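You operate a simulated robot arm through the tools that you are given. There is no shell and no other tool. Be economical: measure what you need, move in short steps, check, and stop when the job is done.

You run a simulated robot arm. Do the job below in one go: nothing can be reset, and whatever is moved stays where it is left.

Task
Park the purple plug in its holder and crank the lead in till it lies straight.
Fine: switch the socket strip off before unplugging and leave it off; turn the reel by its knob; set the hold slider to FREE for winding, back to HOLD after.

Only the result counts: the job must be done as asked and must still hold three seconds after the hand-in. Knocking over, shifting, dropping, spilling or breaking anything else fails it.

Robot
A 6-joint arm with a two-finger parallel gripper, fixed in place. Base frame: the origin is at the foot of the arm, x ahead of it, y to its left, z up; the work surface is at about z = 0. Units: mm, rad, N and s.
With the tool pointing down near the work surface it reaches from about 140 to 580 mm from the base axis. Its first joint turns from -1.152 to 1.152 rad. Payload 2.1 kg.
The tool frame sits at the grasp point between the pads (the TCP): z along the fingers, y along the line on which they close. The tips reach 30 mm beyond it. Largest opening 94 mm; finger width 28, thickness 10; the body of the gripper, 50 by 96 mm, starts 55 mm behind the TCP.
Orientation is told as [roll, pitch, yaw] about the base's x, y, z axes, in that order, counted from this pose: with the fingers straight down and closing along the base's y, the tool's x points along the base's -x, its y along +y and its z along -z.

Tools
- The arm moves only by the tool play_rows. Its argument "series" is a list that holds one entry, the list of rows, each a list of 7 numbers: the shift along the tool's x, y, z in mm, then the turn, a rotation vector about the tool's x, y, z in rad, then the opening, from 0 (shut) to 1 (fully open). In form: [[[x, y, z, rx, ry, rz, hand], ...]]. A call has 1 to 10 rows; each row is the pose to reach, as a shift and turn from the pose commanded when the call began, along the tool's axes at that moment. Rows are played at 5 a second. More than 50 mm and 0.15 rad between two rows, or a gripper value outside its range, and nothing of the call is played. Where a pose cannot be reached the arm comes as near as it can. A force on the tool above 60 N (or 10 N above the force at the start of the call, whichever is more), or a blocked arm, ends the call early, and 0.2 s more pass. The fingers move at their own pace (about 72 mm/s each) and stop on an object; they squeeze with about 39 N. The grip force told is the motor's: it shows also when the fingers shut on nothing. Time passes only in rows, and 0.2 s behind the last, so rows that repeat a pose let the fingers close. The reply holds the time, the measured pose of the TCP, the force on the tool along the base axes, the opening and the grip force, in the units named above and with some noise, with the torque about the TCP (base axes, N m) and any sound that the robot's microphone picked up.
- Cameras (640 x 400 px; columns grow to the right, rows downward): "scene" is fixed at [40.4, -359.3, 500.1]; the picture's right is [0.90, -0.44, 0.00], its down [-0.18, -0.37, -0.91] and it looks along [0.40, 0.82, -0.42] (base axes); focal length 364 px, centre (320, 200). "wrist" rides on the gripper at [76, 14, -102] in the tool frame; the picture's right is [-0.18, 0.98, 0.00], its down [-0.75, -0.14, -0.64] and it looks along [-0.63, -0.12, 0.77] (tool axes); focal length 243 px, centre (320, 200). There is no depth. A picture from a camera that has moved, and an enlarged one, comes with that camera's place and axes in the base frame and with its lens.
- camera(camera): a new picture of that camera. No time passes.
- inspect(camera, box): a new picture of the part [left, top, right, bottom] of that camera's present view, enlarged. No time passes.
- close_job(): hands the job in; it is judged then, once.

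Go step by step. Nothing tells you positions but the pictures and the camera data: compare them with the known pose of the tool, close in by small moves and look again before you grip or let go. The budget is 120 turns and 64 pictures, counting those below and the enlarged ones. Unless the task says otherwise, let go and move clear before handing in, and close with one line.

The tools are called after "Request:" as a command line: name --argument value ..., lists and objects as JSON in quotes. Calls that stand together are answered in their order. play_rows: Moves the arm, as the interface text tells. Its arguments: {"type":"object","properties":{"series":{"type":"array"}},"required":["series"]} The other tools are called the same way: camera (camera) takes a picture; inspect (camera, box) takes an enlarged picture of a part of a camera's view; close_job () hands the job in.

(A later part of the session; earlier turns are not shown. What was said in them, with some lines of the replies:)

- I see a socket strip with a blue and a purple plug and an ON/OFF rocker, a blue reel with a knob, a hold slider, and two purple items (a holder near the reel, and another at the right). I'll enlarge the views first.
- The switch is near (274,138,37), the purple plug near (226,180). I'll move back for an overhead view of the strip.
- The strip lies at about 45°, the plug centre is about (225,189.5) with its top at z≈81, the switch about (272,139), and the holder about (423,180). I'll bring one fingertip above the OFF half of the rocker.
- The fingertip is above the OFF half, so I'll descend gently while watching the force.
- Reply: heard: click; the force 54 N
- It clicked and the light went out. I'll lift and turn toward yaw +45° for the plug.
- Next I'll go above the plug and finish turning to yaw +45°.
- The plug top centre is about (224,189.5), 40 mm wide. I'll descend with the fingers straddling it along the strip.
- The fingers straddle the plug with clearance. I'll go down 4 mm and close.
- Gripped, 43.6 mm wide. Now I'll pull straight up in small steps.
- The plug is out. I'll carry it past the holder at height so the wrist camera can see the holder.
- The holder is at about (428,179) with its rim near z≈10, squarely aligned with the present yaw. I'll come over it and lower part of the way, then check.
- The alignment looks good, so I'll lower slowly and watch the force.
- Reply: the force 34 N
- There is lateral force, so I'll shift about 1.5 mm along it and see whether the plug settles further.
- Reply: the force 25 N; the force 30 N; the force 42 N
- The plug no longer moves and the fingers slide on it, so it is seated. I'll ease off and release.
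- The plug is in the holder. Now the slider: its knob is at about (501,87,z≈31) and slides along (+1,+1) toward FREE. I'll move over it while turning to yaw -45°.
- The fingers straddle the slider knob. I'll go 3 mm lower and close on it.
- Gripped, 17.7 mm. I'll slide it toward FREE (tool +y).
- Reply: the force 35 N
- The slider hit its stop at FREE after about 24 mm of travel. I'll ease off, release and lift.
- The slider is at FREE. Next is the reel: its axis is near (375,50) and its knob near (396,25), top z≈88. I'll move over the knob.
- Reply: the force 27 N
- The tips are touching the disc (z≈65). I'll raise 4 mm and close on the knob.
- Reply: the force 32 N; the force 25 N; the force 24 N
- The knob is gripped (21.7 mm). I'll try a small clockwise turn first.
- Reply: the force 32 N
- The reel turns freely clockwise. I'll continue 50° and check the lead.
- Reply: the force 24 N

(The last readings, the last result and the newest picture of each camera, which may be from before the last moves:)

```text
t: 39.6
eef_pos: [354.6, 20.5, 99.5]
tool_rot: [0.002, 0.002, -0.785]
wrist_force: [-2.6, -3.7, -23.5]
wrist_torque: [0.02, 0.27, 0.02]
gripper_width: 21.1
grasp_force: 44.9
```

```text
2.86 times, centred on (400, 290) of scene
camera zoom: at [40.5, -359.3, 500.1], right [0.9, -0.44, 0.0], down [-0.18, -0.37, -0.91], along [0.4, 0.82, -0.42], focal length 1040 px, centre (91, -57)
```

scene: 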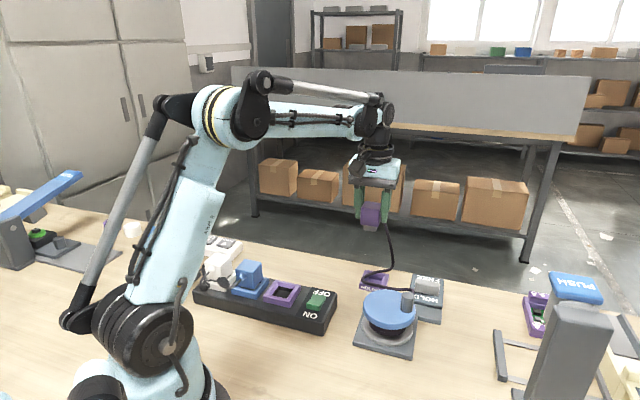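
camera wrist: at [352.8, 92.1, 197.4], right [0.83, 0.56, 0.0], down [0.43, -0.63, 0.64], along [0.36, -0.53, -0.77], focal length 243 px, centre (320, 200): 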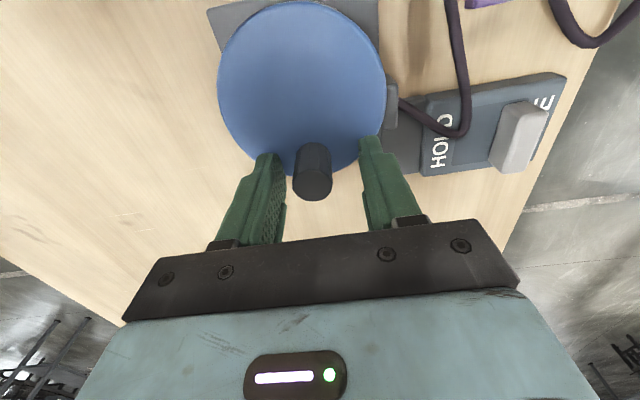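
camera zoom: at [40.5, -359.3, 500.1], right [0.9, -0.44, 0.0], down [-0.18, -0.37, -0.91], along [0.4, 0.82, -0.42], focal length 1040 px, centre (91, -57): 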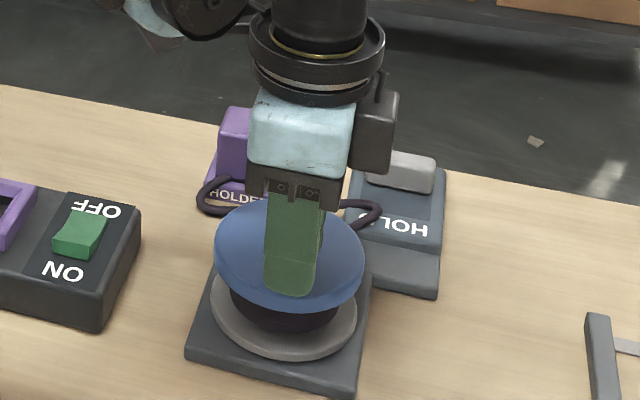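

Clockwise is taking lead in, so I'll continue.

Request:
play_rows --series '[[[8.4, -1.3, 0.5, 0, 0, 0, 0.1], [16.8, -0.6, 0.8, 0, 0, 0, 0.1], [24.9, 2.4, 0.8, 0, 0, 0, 0.1], [31.8, 7.4, 0.8, 0, 0, 0, 0.1], [37.2, 13.9, 0.8, 0, 0, 0, 0.1], [40.7, 21.6, 0.8, 0, 0, 0, 0.1], [42.1, 30, 0.8, 0, 0, 0, 0.1], [41.3, 38.5, 0.8, 0, 0, 0, 0.1]]]'

Request:
inspect --camera "scene" --box '[320, 220, 480, 360]'

Request:
camera --camera "wrist"

```text
t: 41.4
eef_pos: [353.0, 73.7, 97.0]
tool_rot: [-0.004, -0.007, -0.787]
wrist_force: [14.0, -24.4, -24.0]
wrist_torque: [0.42, -0.75, -0.03]
gripper_width: 21.2
grasp_force: 45.1
```

```text
2.86 times, centred on (400, 290) of scene
camera zoom: at [40.5, -359.3, 500.1], right [0.9, -0.44, 0.0], down [-0.18, -0.37, -0.91], along [0.4, 0.82, -0.42], focal length 1040 px, centre (91, -57)
```

zoom: 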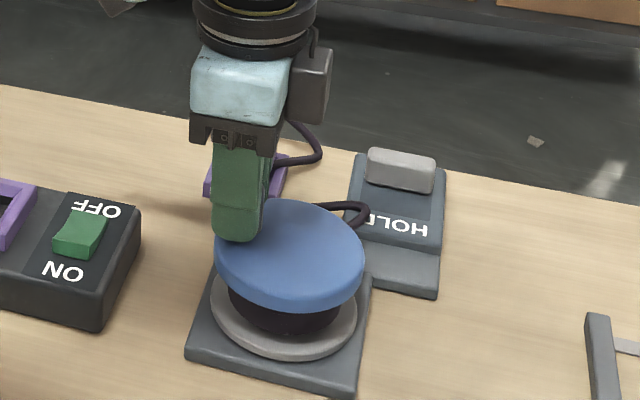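

```text
21 pictures are left
camera wrist: at [309.6, 140.5, 200.4], right [0.83, 0.56, 0.0], down [0.43, -0.63, 0.65], along [0.36, -0.53, -0.76], focal length 243 px, centre (320, 200)
```

wrist: 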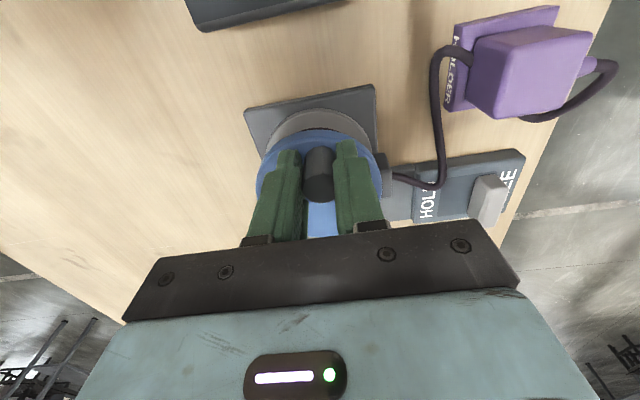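

The lead is shortening nicely. There's a slight radial force, so I'll correct the centre by about 1.5 mm and continue.

Request:
play_rows --series '[[[-5.1, 7.5, 0.5, 0, 0, 0, 0.1], [-10, 14.4, 0.8, 0, 0, 0, 0.1], [-16.4, 19.7, 0.8, 0, 0, 0, 0.1], [-24, 23.1, 0.8, 0, 0, 0, 0.1], [-32.2, 24.5, 0.8, 0, 0, 0, 0.1], [-40.5, 23.7, 0.8, 0, 0, 0, 0.1], [-48.4, 20.8, 0.8, 0, 0, 0, 0.1], [-55.2, 15.9, 0.8, 0, 0, 0, 0.1]]]'

Request:
camera --camera "wrist"

```text
t: 43.2
eef_pos: [403.3, 49.4, 97.4]
tool_rot: [-0.001, 0.005, -0.784]
wrist_force: [-18.9, -3.6, 4.9]
wrist_torque: [0.54, 0.33, 0.04]
gripper_width: 21.9
grasp_force: 28.7
```

```text
20 pictures are left
camera wrist: at [360.5, 114.7, 201.4], right [0.82, 0.57, 0.0], down [0.44, -0.63, 0.64], along [0.36, -0.53, -0.77], focal length 243 px, centre (320, 200)
```

wrist: 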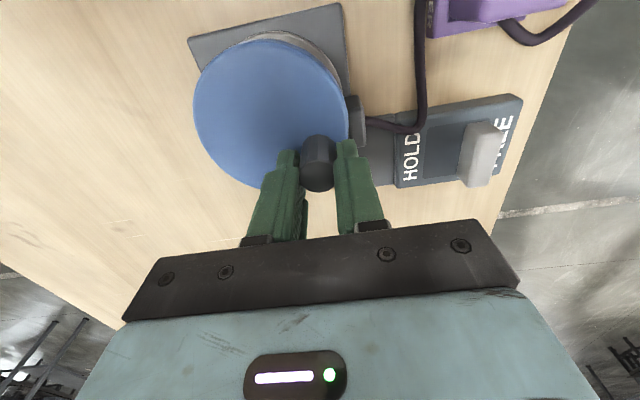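

Request:
play_rows --series '[[[-3.9, -7.1, 0, 0, 0, 0, 0.1], [-7.3, -14.5, 0, 0, 0, 0, 0.1], [-8.6, -22.4, 0, 0, 0, 0, 0.1], [-7.8, -30.5, 0, 0, 0, 0, 0.1]]]'

Request:
camera --camera "wrist"

Request:
inspect --camera "scene" --box '[320, 220, 480, 360]'

```text
t: 44.2
eef_pos: [385.8, 18.4, 96.5]
tool_rot: [-0.001, -0.008, -0.787]
wrist_force: [15.6, -24.7, 20.0]
wrist_torque: [0.04, -0.37, 0.02]
gripper_width: 20.9
grasp_force: 45.0
```

```text
19 pictures are left
camera wrist: at [344.0, 84.8, 199.8], right [0.83, 0.56, 0.0], down [0.43, -0.63, 0.65], along [0.36, -0.54, -0.76], focal length 243 px, centre (320, 200)
```

wrist: 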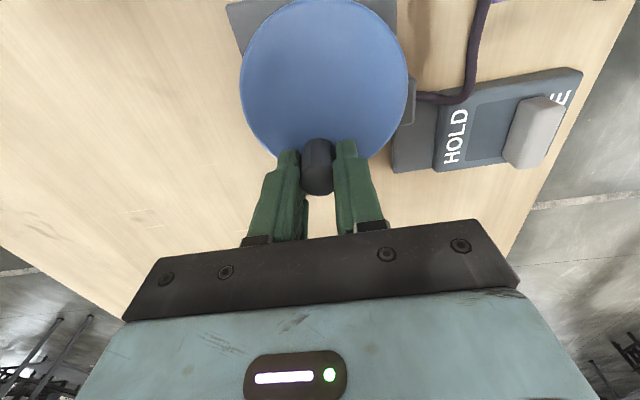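

```text
2.86 times, centred on (400, 290) of scene
camera zoom: at [40.3, -359.3, 500.1], right [0.9, -0.44, 0.0], down [-0.18, -0.37, -0.91], along [0.4, 0.82, -0.42], focal length 1040 px, centre (91, -57)
```

zoom: 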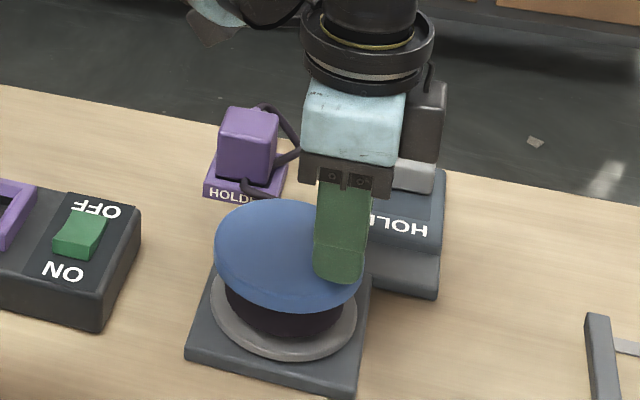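

Request:
play_rows --series '[[[3.3, -11.8, 0, 0, 0, 0, 0.1], [8.8, -18, 0, 0, 0, 0, 0.1], [15.9, -22.7, 0, 0, 0, 0, 0.1], [23.8, -25.4, 0, 0, 0, 0, 0.1]]]'

Request:
inspect --camera "scene" --box '[320, 220, 480, 360]'

```text
t: 45.2
eef_pos: [352.2, 21.9, 98.0]
tool_rot: [0.005, 0.004, -0.784]
wrist_force: [9.3, 12.7, -35.1]
wrist_torque: [-0.65, 0.71, -0.06]
gripper_width: 21.4
grasp_force: 44.9
```

```text
2.86 times, centred on (400, 290) of scene
camera zoom: at [40.6, -359.3, 500.1], right [0.9, -0.44, 0.0], down [-0.18, -0.37, -0.91], along [0.4, 0.82, -0.42], focal length 1040 px, centre (91, -57)
```

zoom: 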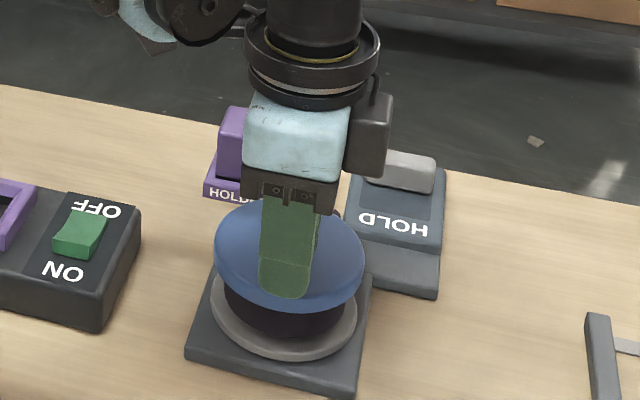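

Request:
play_rows --series '[[[8.4, -0.5, 1, 0, 0, 0, 0.1], [16.6, 1.2, 1, 0, 0, 0, 0.1]]]'

Request:
camera --camera "wrist"

Request:
inspect --camera "scene" --box '[340, 220, 440, 307]'

```text
t: 45.8
eef_pos: [343.9, 33.1, 98.3]
tool_rot: [0.011, -0.007, -0.784]
wrist_force: [37.9, 13.8, 1.2]
wrist_torque: [0.3, 1.13, -0.03]
gripper_width: 21.4
grasp_force: 45.1
```

```text
16 pictures are left
camera wrist: at [299.9, 98.8, 200.5], right [0.83, 0.56, 0.01], down [0.43, -0.63, 0.64], along [0.37, -0.53, -0.76], focal length 243 px, centre (320, 200)
```

wrist: 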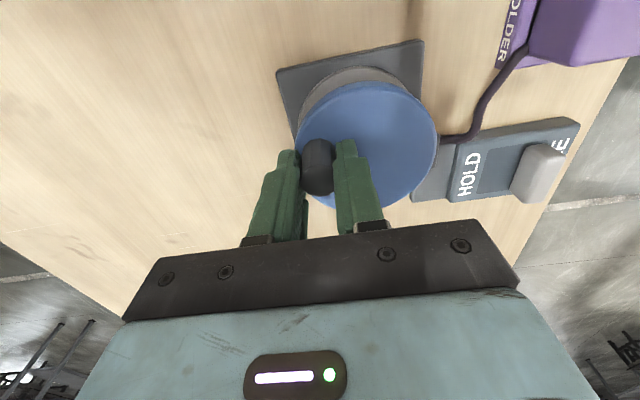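

```text
4.60 times, centred on (390, 264) of scene
camera zoom: at [40.5, -359.3, 500.1], right [0.9, -0.44, 0.0], down [-0.18, -0.37, -0.91], along [0.4, 0.82, -0.42], focal length 1673 px, centre (-2, -92)
```

zoom: 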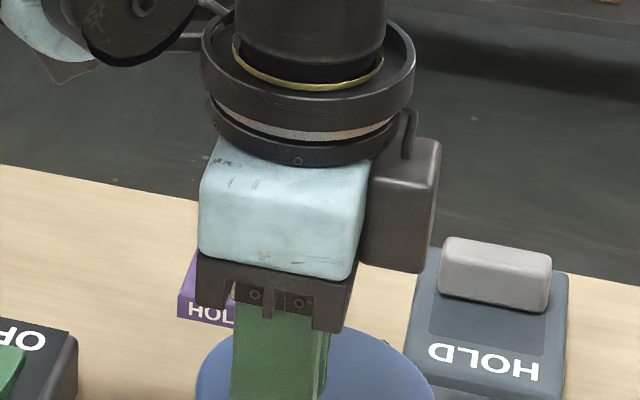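

Request:
play_rows --series '[[[6.4, 5, 0, 0, 0, 0, 0.1], [12.6, 10.5, 0, 0, 0, 0, 0.1]]]'

Request:
camera --camera "wrist"

```text
t: 46.4
eef_pos: [341.2, 49.0, 96.7]
tool_rot: [0.003, -0.009, -0.788]
wrist_force: [28.4, -3.2, 26.0]
wrist_torque: [-0.86, 0.02, 0.02]
gripper_width: 21.5
grasp_force: 44.8
```

```text
14 pictures are left
camera wrist: at [297.3, 113.7, 199.0], right [0.83, 0.56, 0.01], down [0.43, -0.63, 0.65], along [0.37, -0.53, -0.76], focal length 243 px, centre (320, 200)
```

wrist: 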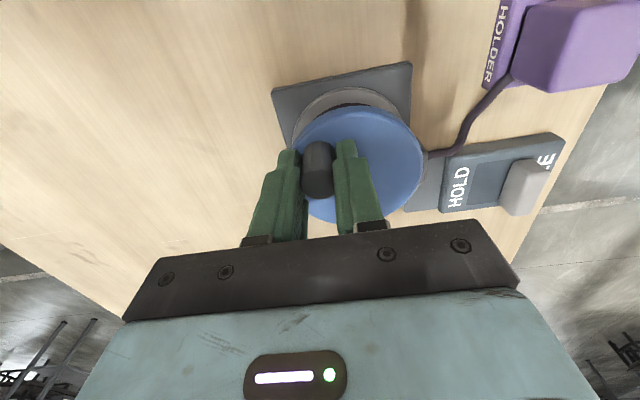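

Request:
play_rows --series '[[[3.8, 7.6, -0.5, 0, 0, 0, 0.1], [6.4, 15.4, -0.5, 0, 0, 0, 0.1]]]'

Request:
camera --camera "wrist"

```text
t: 47.0
eef_pos: [346.8, 62.0, 95.6]
tool_rot: [0.002, -0.006, -0.787]
wrist_force: [16.7, -11.8, 15.2]
wrist_torque: [-0.72, -0.64, -0.01]
gripper_width: 21.1
grasp_force: 45.4
```

```text
13 pictures are left
camera wrist: at [302.6, 128.9, 198.6], right [0.83, 0.56, 0.0], down [0.43, -0.63, 0.65], along [0.36, -0.53, -0.76], focal length 243 px, centre (320, 200)
```

wrist: 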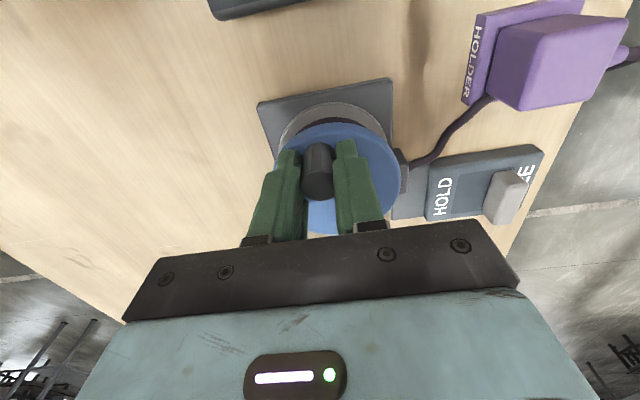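

Request:
play_rows --series '[[[0.2, 7.6, -0.5, 0, 0, 0, 0.1], [-1, 15.3, -0.5, 0, 0, 0, 0.1]]]'

Request:
inspect --camera "wrist" --box '[340, 0, 640, 250]'

```text
t: 47.6
eef_pos: [356.9, 72.4, 95.6]
tool_rot: [-0.002, -0.003, -0.787]
wrist_force: [9.7, -21.0, -20.5]
wrist_torque: [0.73, -0.12, -0.02]
gripper_width: 21.3
grasp_force: 45.0
```

```text
1.60 times, centred on (490, 125) of wrist
camera zoom: at [314.1, 138.9, 198.7], right [0.83, 0.56, 0.0], down [0.43, -0.63, 0.64], along [0.36, -0.53, -0.76], focal length 388 px, centre (48, 320)
```

zoom: 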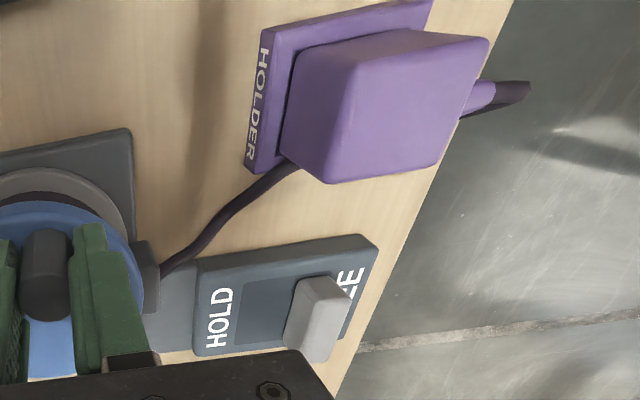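

Request:
play_rows --series '[[[-1.8, 3.6, 0, 0, 0, 0, 0.1], [-3.6, 7.1, 0, 0, 0, 0, 0.1]]]'

Request:
inspect --camera "wrist" --box '[340, 0, 640, 250]'

```text
t: 48.2
eef_pos: [365.4, 76.1, 96.3]
tool_rot: [-0.003, -0.003, -0.788]
wrist_force: [4.1, -26.3, -23.4]
wrist_torque: [0.7, -0.24, -0.04]
gripper_width: 21.1
grasp_force: 45.7
```

```text
1.60 times, centred on (490, 125) of wrist
camera zoom: at [322.0, 141.9, 198.7], right [0.83, 0.56, 0.0], down [0.43, -0.63, 0.65], along [0.36, -0.53, -0.76], focal length 388 px, centre (48, 320)
```

zoom: 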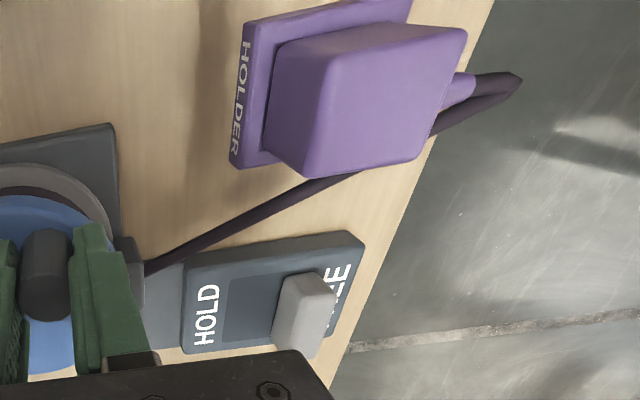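

Request:
play_rows --series '[[[-1.5, 1.3, 0.3, 0, 0, 0, 0.1], [-2.8, 2.4, 0.3, 0, 0, 0, 0.1]]]'

Request:
inspect --camera "wrist" --box '[340, 0, 640, 250]'

```text
t: 48.8
eef_pos: [367.8, 76.7, 96.0]
tool_rot: [-0.002, -0.005, -0.785]
wrist_force: [1.1, -23.4, -29.5]
wrist_torque: [0.27, -0.56, 0.01]
gripper_width: 21.2
grasp_force: 44.8
```

```text
1.60 times, centred on (490, 125) of wrist
camera zoom: at [324.7, 142.5, 199.1], right [0.83, 0.56, 0.0], down [0.43, -0.63, 0.65], along [0.36, -0.53, -0.76], focal length 388 px, centre (48, 320)
```

zoom: 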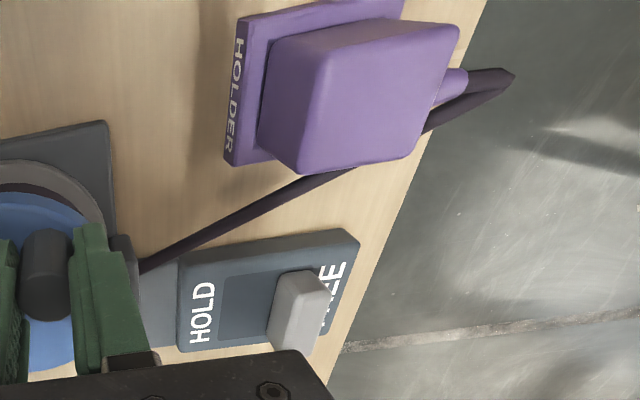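

Request:
play_rows --series '[[[-1.7, 1.2, 0.5, 0, 0, 0, 0.1], [-3.4, 2.4, 0.5, 0, 0, 0, 0.1]]]'

Request:
inspect --camera "wrist" --box '[340, 0, 640, 250]'

```text
t: 49.4
eef_pos: [374.1, 76.0, 95.8]
tool_rot: [-0.003, -0.004, -0.784]
wrist_force: [-2.5, -15.4, -22.7]
wrist_torque: [-0.63, -0.87, -0.01]
gripper_width: 21.1
grasp_force: 44.8
```

```text
1.60 times, centred on (490, 125) of wrist
camera zoom: at [329.1, 142.3, 199.2], right [0.83, 0.56, 0.0], down [0.43, -0.63, 0.64], along [0.36, -0.53, -0.76], focal length 388 px, centre (48, 320)
```

zoom: 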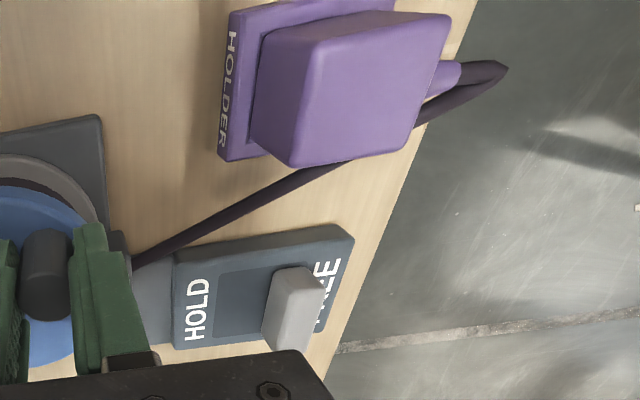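

The lead is nearly straight, but a small fold remains behind the plug. I'll keep winding gently, watching for tension.

Request:
play_rows --series '[[[-2, 1.4, 0, 0, 0, 0, 0.1], [-4.1, 2.8, 0, 0, 0, 0, 0.1], [-6.4, 4, 0, 0, 0, 0, 0.1]]]'

Request:
inspect --camera "wrist" --box '[340, 0, 640, 250]'

```text
t: 50.2
eef_pos: [380.7, 75.2, 97.1]
tool_rot: [0.0, 0.0, -0.785]
wrist_force: [-3.8, -7.8, -23.2]
wrist_torque: [-0.88, -0.56, -0.01]
gripper_width: 21.1
grasp_force: 45.0
```

```text
1.60 times, centred on (490, 125) of wrist
camera zoom: at [336.9, 140.5, 199.6], right [0.83, 0.56, 0.0], down [0.43, -0.63, 0.64], along [0.36, -0.53, -0.77], focal length 388 px, centre (48, 320)
```

zoom: 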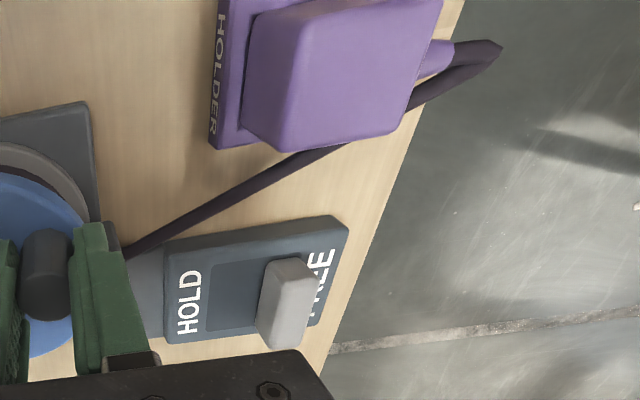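

The lead now runs straight and the plug still sits in its holder, so I'll stop winding. I'll release the knob and lift.

Request:
play_rows --series '[[[0, 0, 0.5, 0, 0, 0, 0.1], [0, 0, -1, 0, 0, 0, 0.3], [0, 0, -1, 0, 0, 0, 0.5], [0, 0, -1, 0, 0, 0, 0.5], [0, 0, -40, 0, 0, 0, 0.5], [0, 0, -78, 0, 0, 0, 0.5]]]'

Request:
camera --camera "wrist"

```text
t: 51.6
eef_pos: [382.0, 75.8, 175.9]
tool_rot: [0.0, 0.0, -0.786]
wrist_force: [0.0, 1.4, -0.8]
wrist_torque: [-0.01, -0.04, 0.04]
gripper_width: 47.0
grasp_force: 0.1
```

```text
7 pictures are left
camera wrist: at [339.1, 141.2, 279.5], right [0.83, 0.56, 0.0], down [0.43, -0.63, 0.64], along [0.36, -0.53, -0.77], focal length 243 px, centre (320, 200)
```

wrist: 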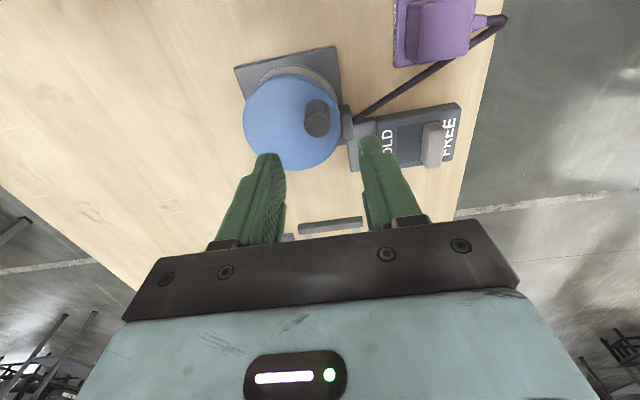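

The lead lies straight. Now I'll go back to the slider knob, at about (516,104).

Request:
play_rows --series '[[[-19, 29, 0, 0, 0, 0, 0.5], [-38, 58, 0, 0, 0, 0, 0.5], [-57, 87, 0, 0, 0, 0, 0.5], [-74.6, 114.9, 0, 0, 0, 0, 0.5], [-74.6, 114.9, 40, 0, 0, 0, 0.5], [-74.6, 114.9, 80, 0, 0, 0, 0.5], [-74.6, 114.9, 105, 0, 0, 0, 0.5], [-74.6, 114.9, 116, 0, 0, 0, 0.5], [-74.6, 114.9, 121, 0, 0, 0, 0.5]]]'

Request:
camera --camera "wrist"

```text
t: 53.6
eef_pos: [513.3, 103.3, 50.6]
tool_rot: [0.001, 0.0, -0.785]
wrist_force: [-1.0, 0.4, -0.3]
wrist_torque: [0.04, -0.02, -0.02]
gripper_width: 47.4
grasp_force: 0.1
```

```text
6 pictures are left
camera wrist: at [469.4, 168.8, 154.1], right [0.83, 0.56, 0.0], down [0.43, -0.63, 0.64], along [0.36, -0.53, -0.77], focal length 243 px, centre (320, 200)
```

wrist: 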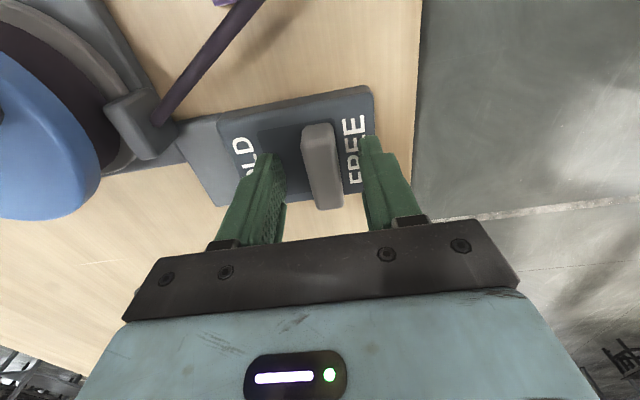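

Close on the knob, then slide it back to HOLD.

Request:
play_rows --series '[[[0, 1, -1.5, 0, 0, 0, 0.3], [0, 1, -1.5, 0, 0, 0, 0.1], [0, 1, -1.5, 0, 0, 0, 0.1], [0, -4, -1.5, 0, 0, 0, 0.1], [0, -9, -1.5, 0, 0, 0, 0.1], [0, -14, -1.5, 0, 0, 0, 0.1], [0, -19, -1.5, 0, 0, 0, 0.1], [0, -24, -1.5, 0, 0, 0, 0.1], [0, -26, -1.5, 0, 0, 0, 0.1], [0, -27, -1.5, 0, 0, 0, 0.1]]]'

```text
t: 55.8
eef_pos: [496.8, 85.0, 56.0]
tool_rot: [0.005, -0.001, -0.785]
wrist_force: [15.6, 13.5, 13.4]
wrist_torque: [0.43, 0.47, -0.2]
gripper_width: 17.5
grasp_force: 44.9
```

It has reached the HOLD stop. I'll ease off, release, lift and check.

Request:
play_rows --series '[[[0, 1, 0, 0, 0, 0, 0.1], [0, 1.5, 0, 0, 0, 0, 0.3], [0, 1.5, 0, 0, 0, 0, 0.5], [0, 1.5, 0, 0, 0, 0, 0.5], [0, 1.5, -40, 0, 0, 0, 0.5], [0, 1.5, -85, 0, 0, 0, 0.5], [0, 1.5, -130, 0, 0, 0, 0.5], [20, -25, -150, 0, 0, 0, 0.5], [50, -60, -150, 0, 0, 0, 0.5]]]'

Request:
camera --camera "wrist"

Request:
inspect --camera "scene" --box '[290, 220, 450, 360]'

```text
t: 57.8
eef_pos: [419.1, 76.6, 202.8]
tool_rot: [0.003, -0.001, -0.786]
wrist_force: [0.5, 0.8, -0.3]
wrist_torque: [-0.01, 0.01, 0.0]
gripper_width: 47.1
grasp_force: 0.0
```

```text
5 pictures are left
camera wrist: at [375.2, 141.2, 306.6], right [0.83, 0.56, 0.0], down [0.43, -0.63, 0.64], along [0.36, -0.53, -0.77], focal length 243 px, centre (320, 200)
```

wrist: 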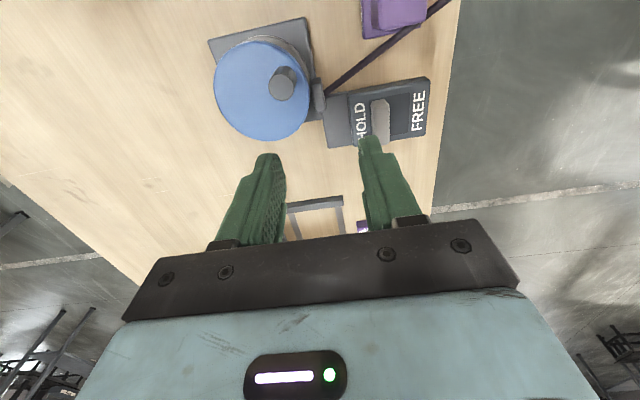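

```text
2.86 times, centred on (370, 290) of scene
camera zoom: at [40.5, -359.3, 500.1], right [0.9, -0.44, 0.0], down [-0.18, -0.37, -0.91], along [0.4, 0.82, -0.42], focal length 1040 px, centre (177, -57)
```

zoom: 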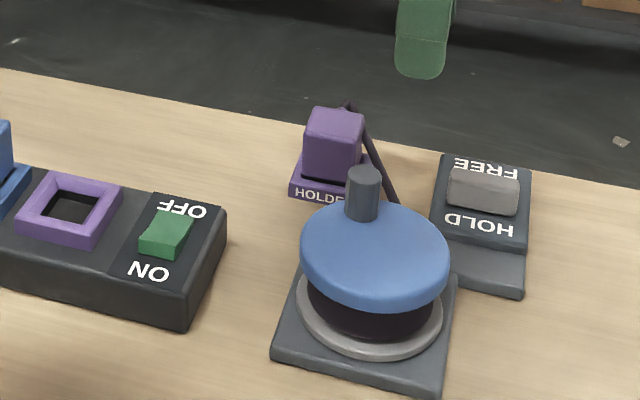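

Everything appears in order. I'll make one close check of the plug seat.

Request:
inspect --camera "scene" --box '[350, 240, 410, 285]'

```text
8.89 times, centred on (380, 262) of scene
camera zoom: at [40.5, -359.3, 500.1], right [0.9, -0.44, 0.0], down [-0.18, -0.37, -0.91], along [0.4, 0.82, -0.42], focal length 3235 px, centre (-213, -356)
```

zoom: 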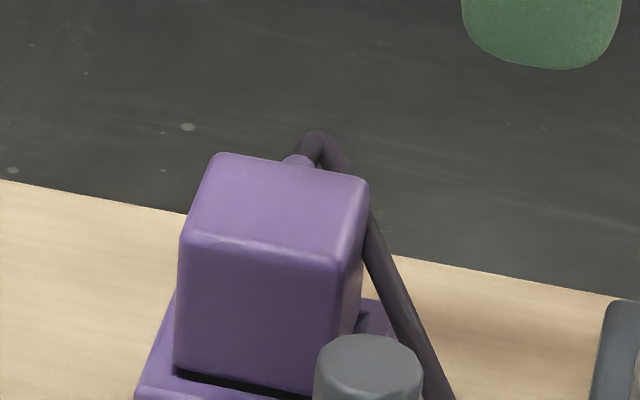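

The plug sits level in its holder, the lead is taut and straight, the strip is off, and the slider is at HOLD. The arm is clear, so I'm handing in.

Request:
close_job

```text
The job is handed in.
```

The purple plug is parked in its holder and the lead is cranked in straight, apart from a short bend where it leaves the back of the plug. The socket strip was switched off before unplugging and left off, and the slider is back on HOLD.
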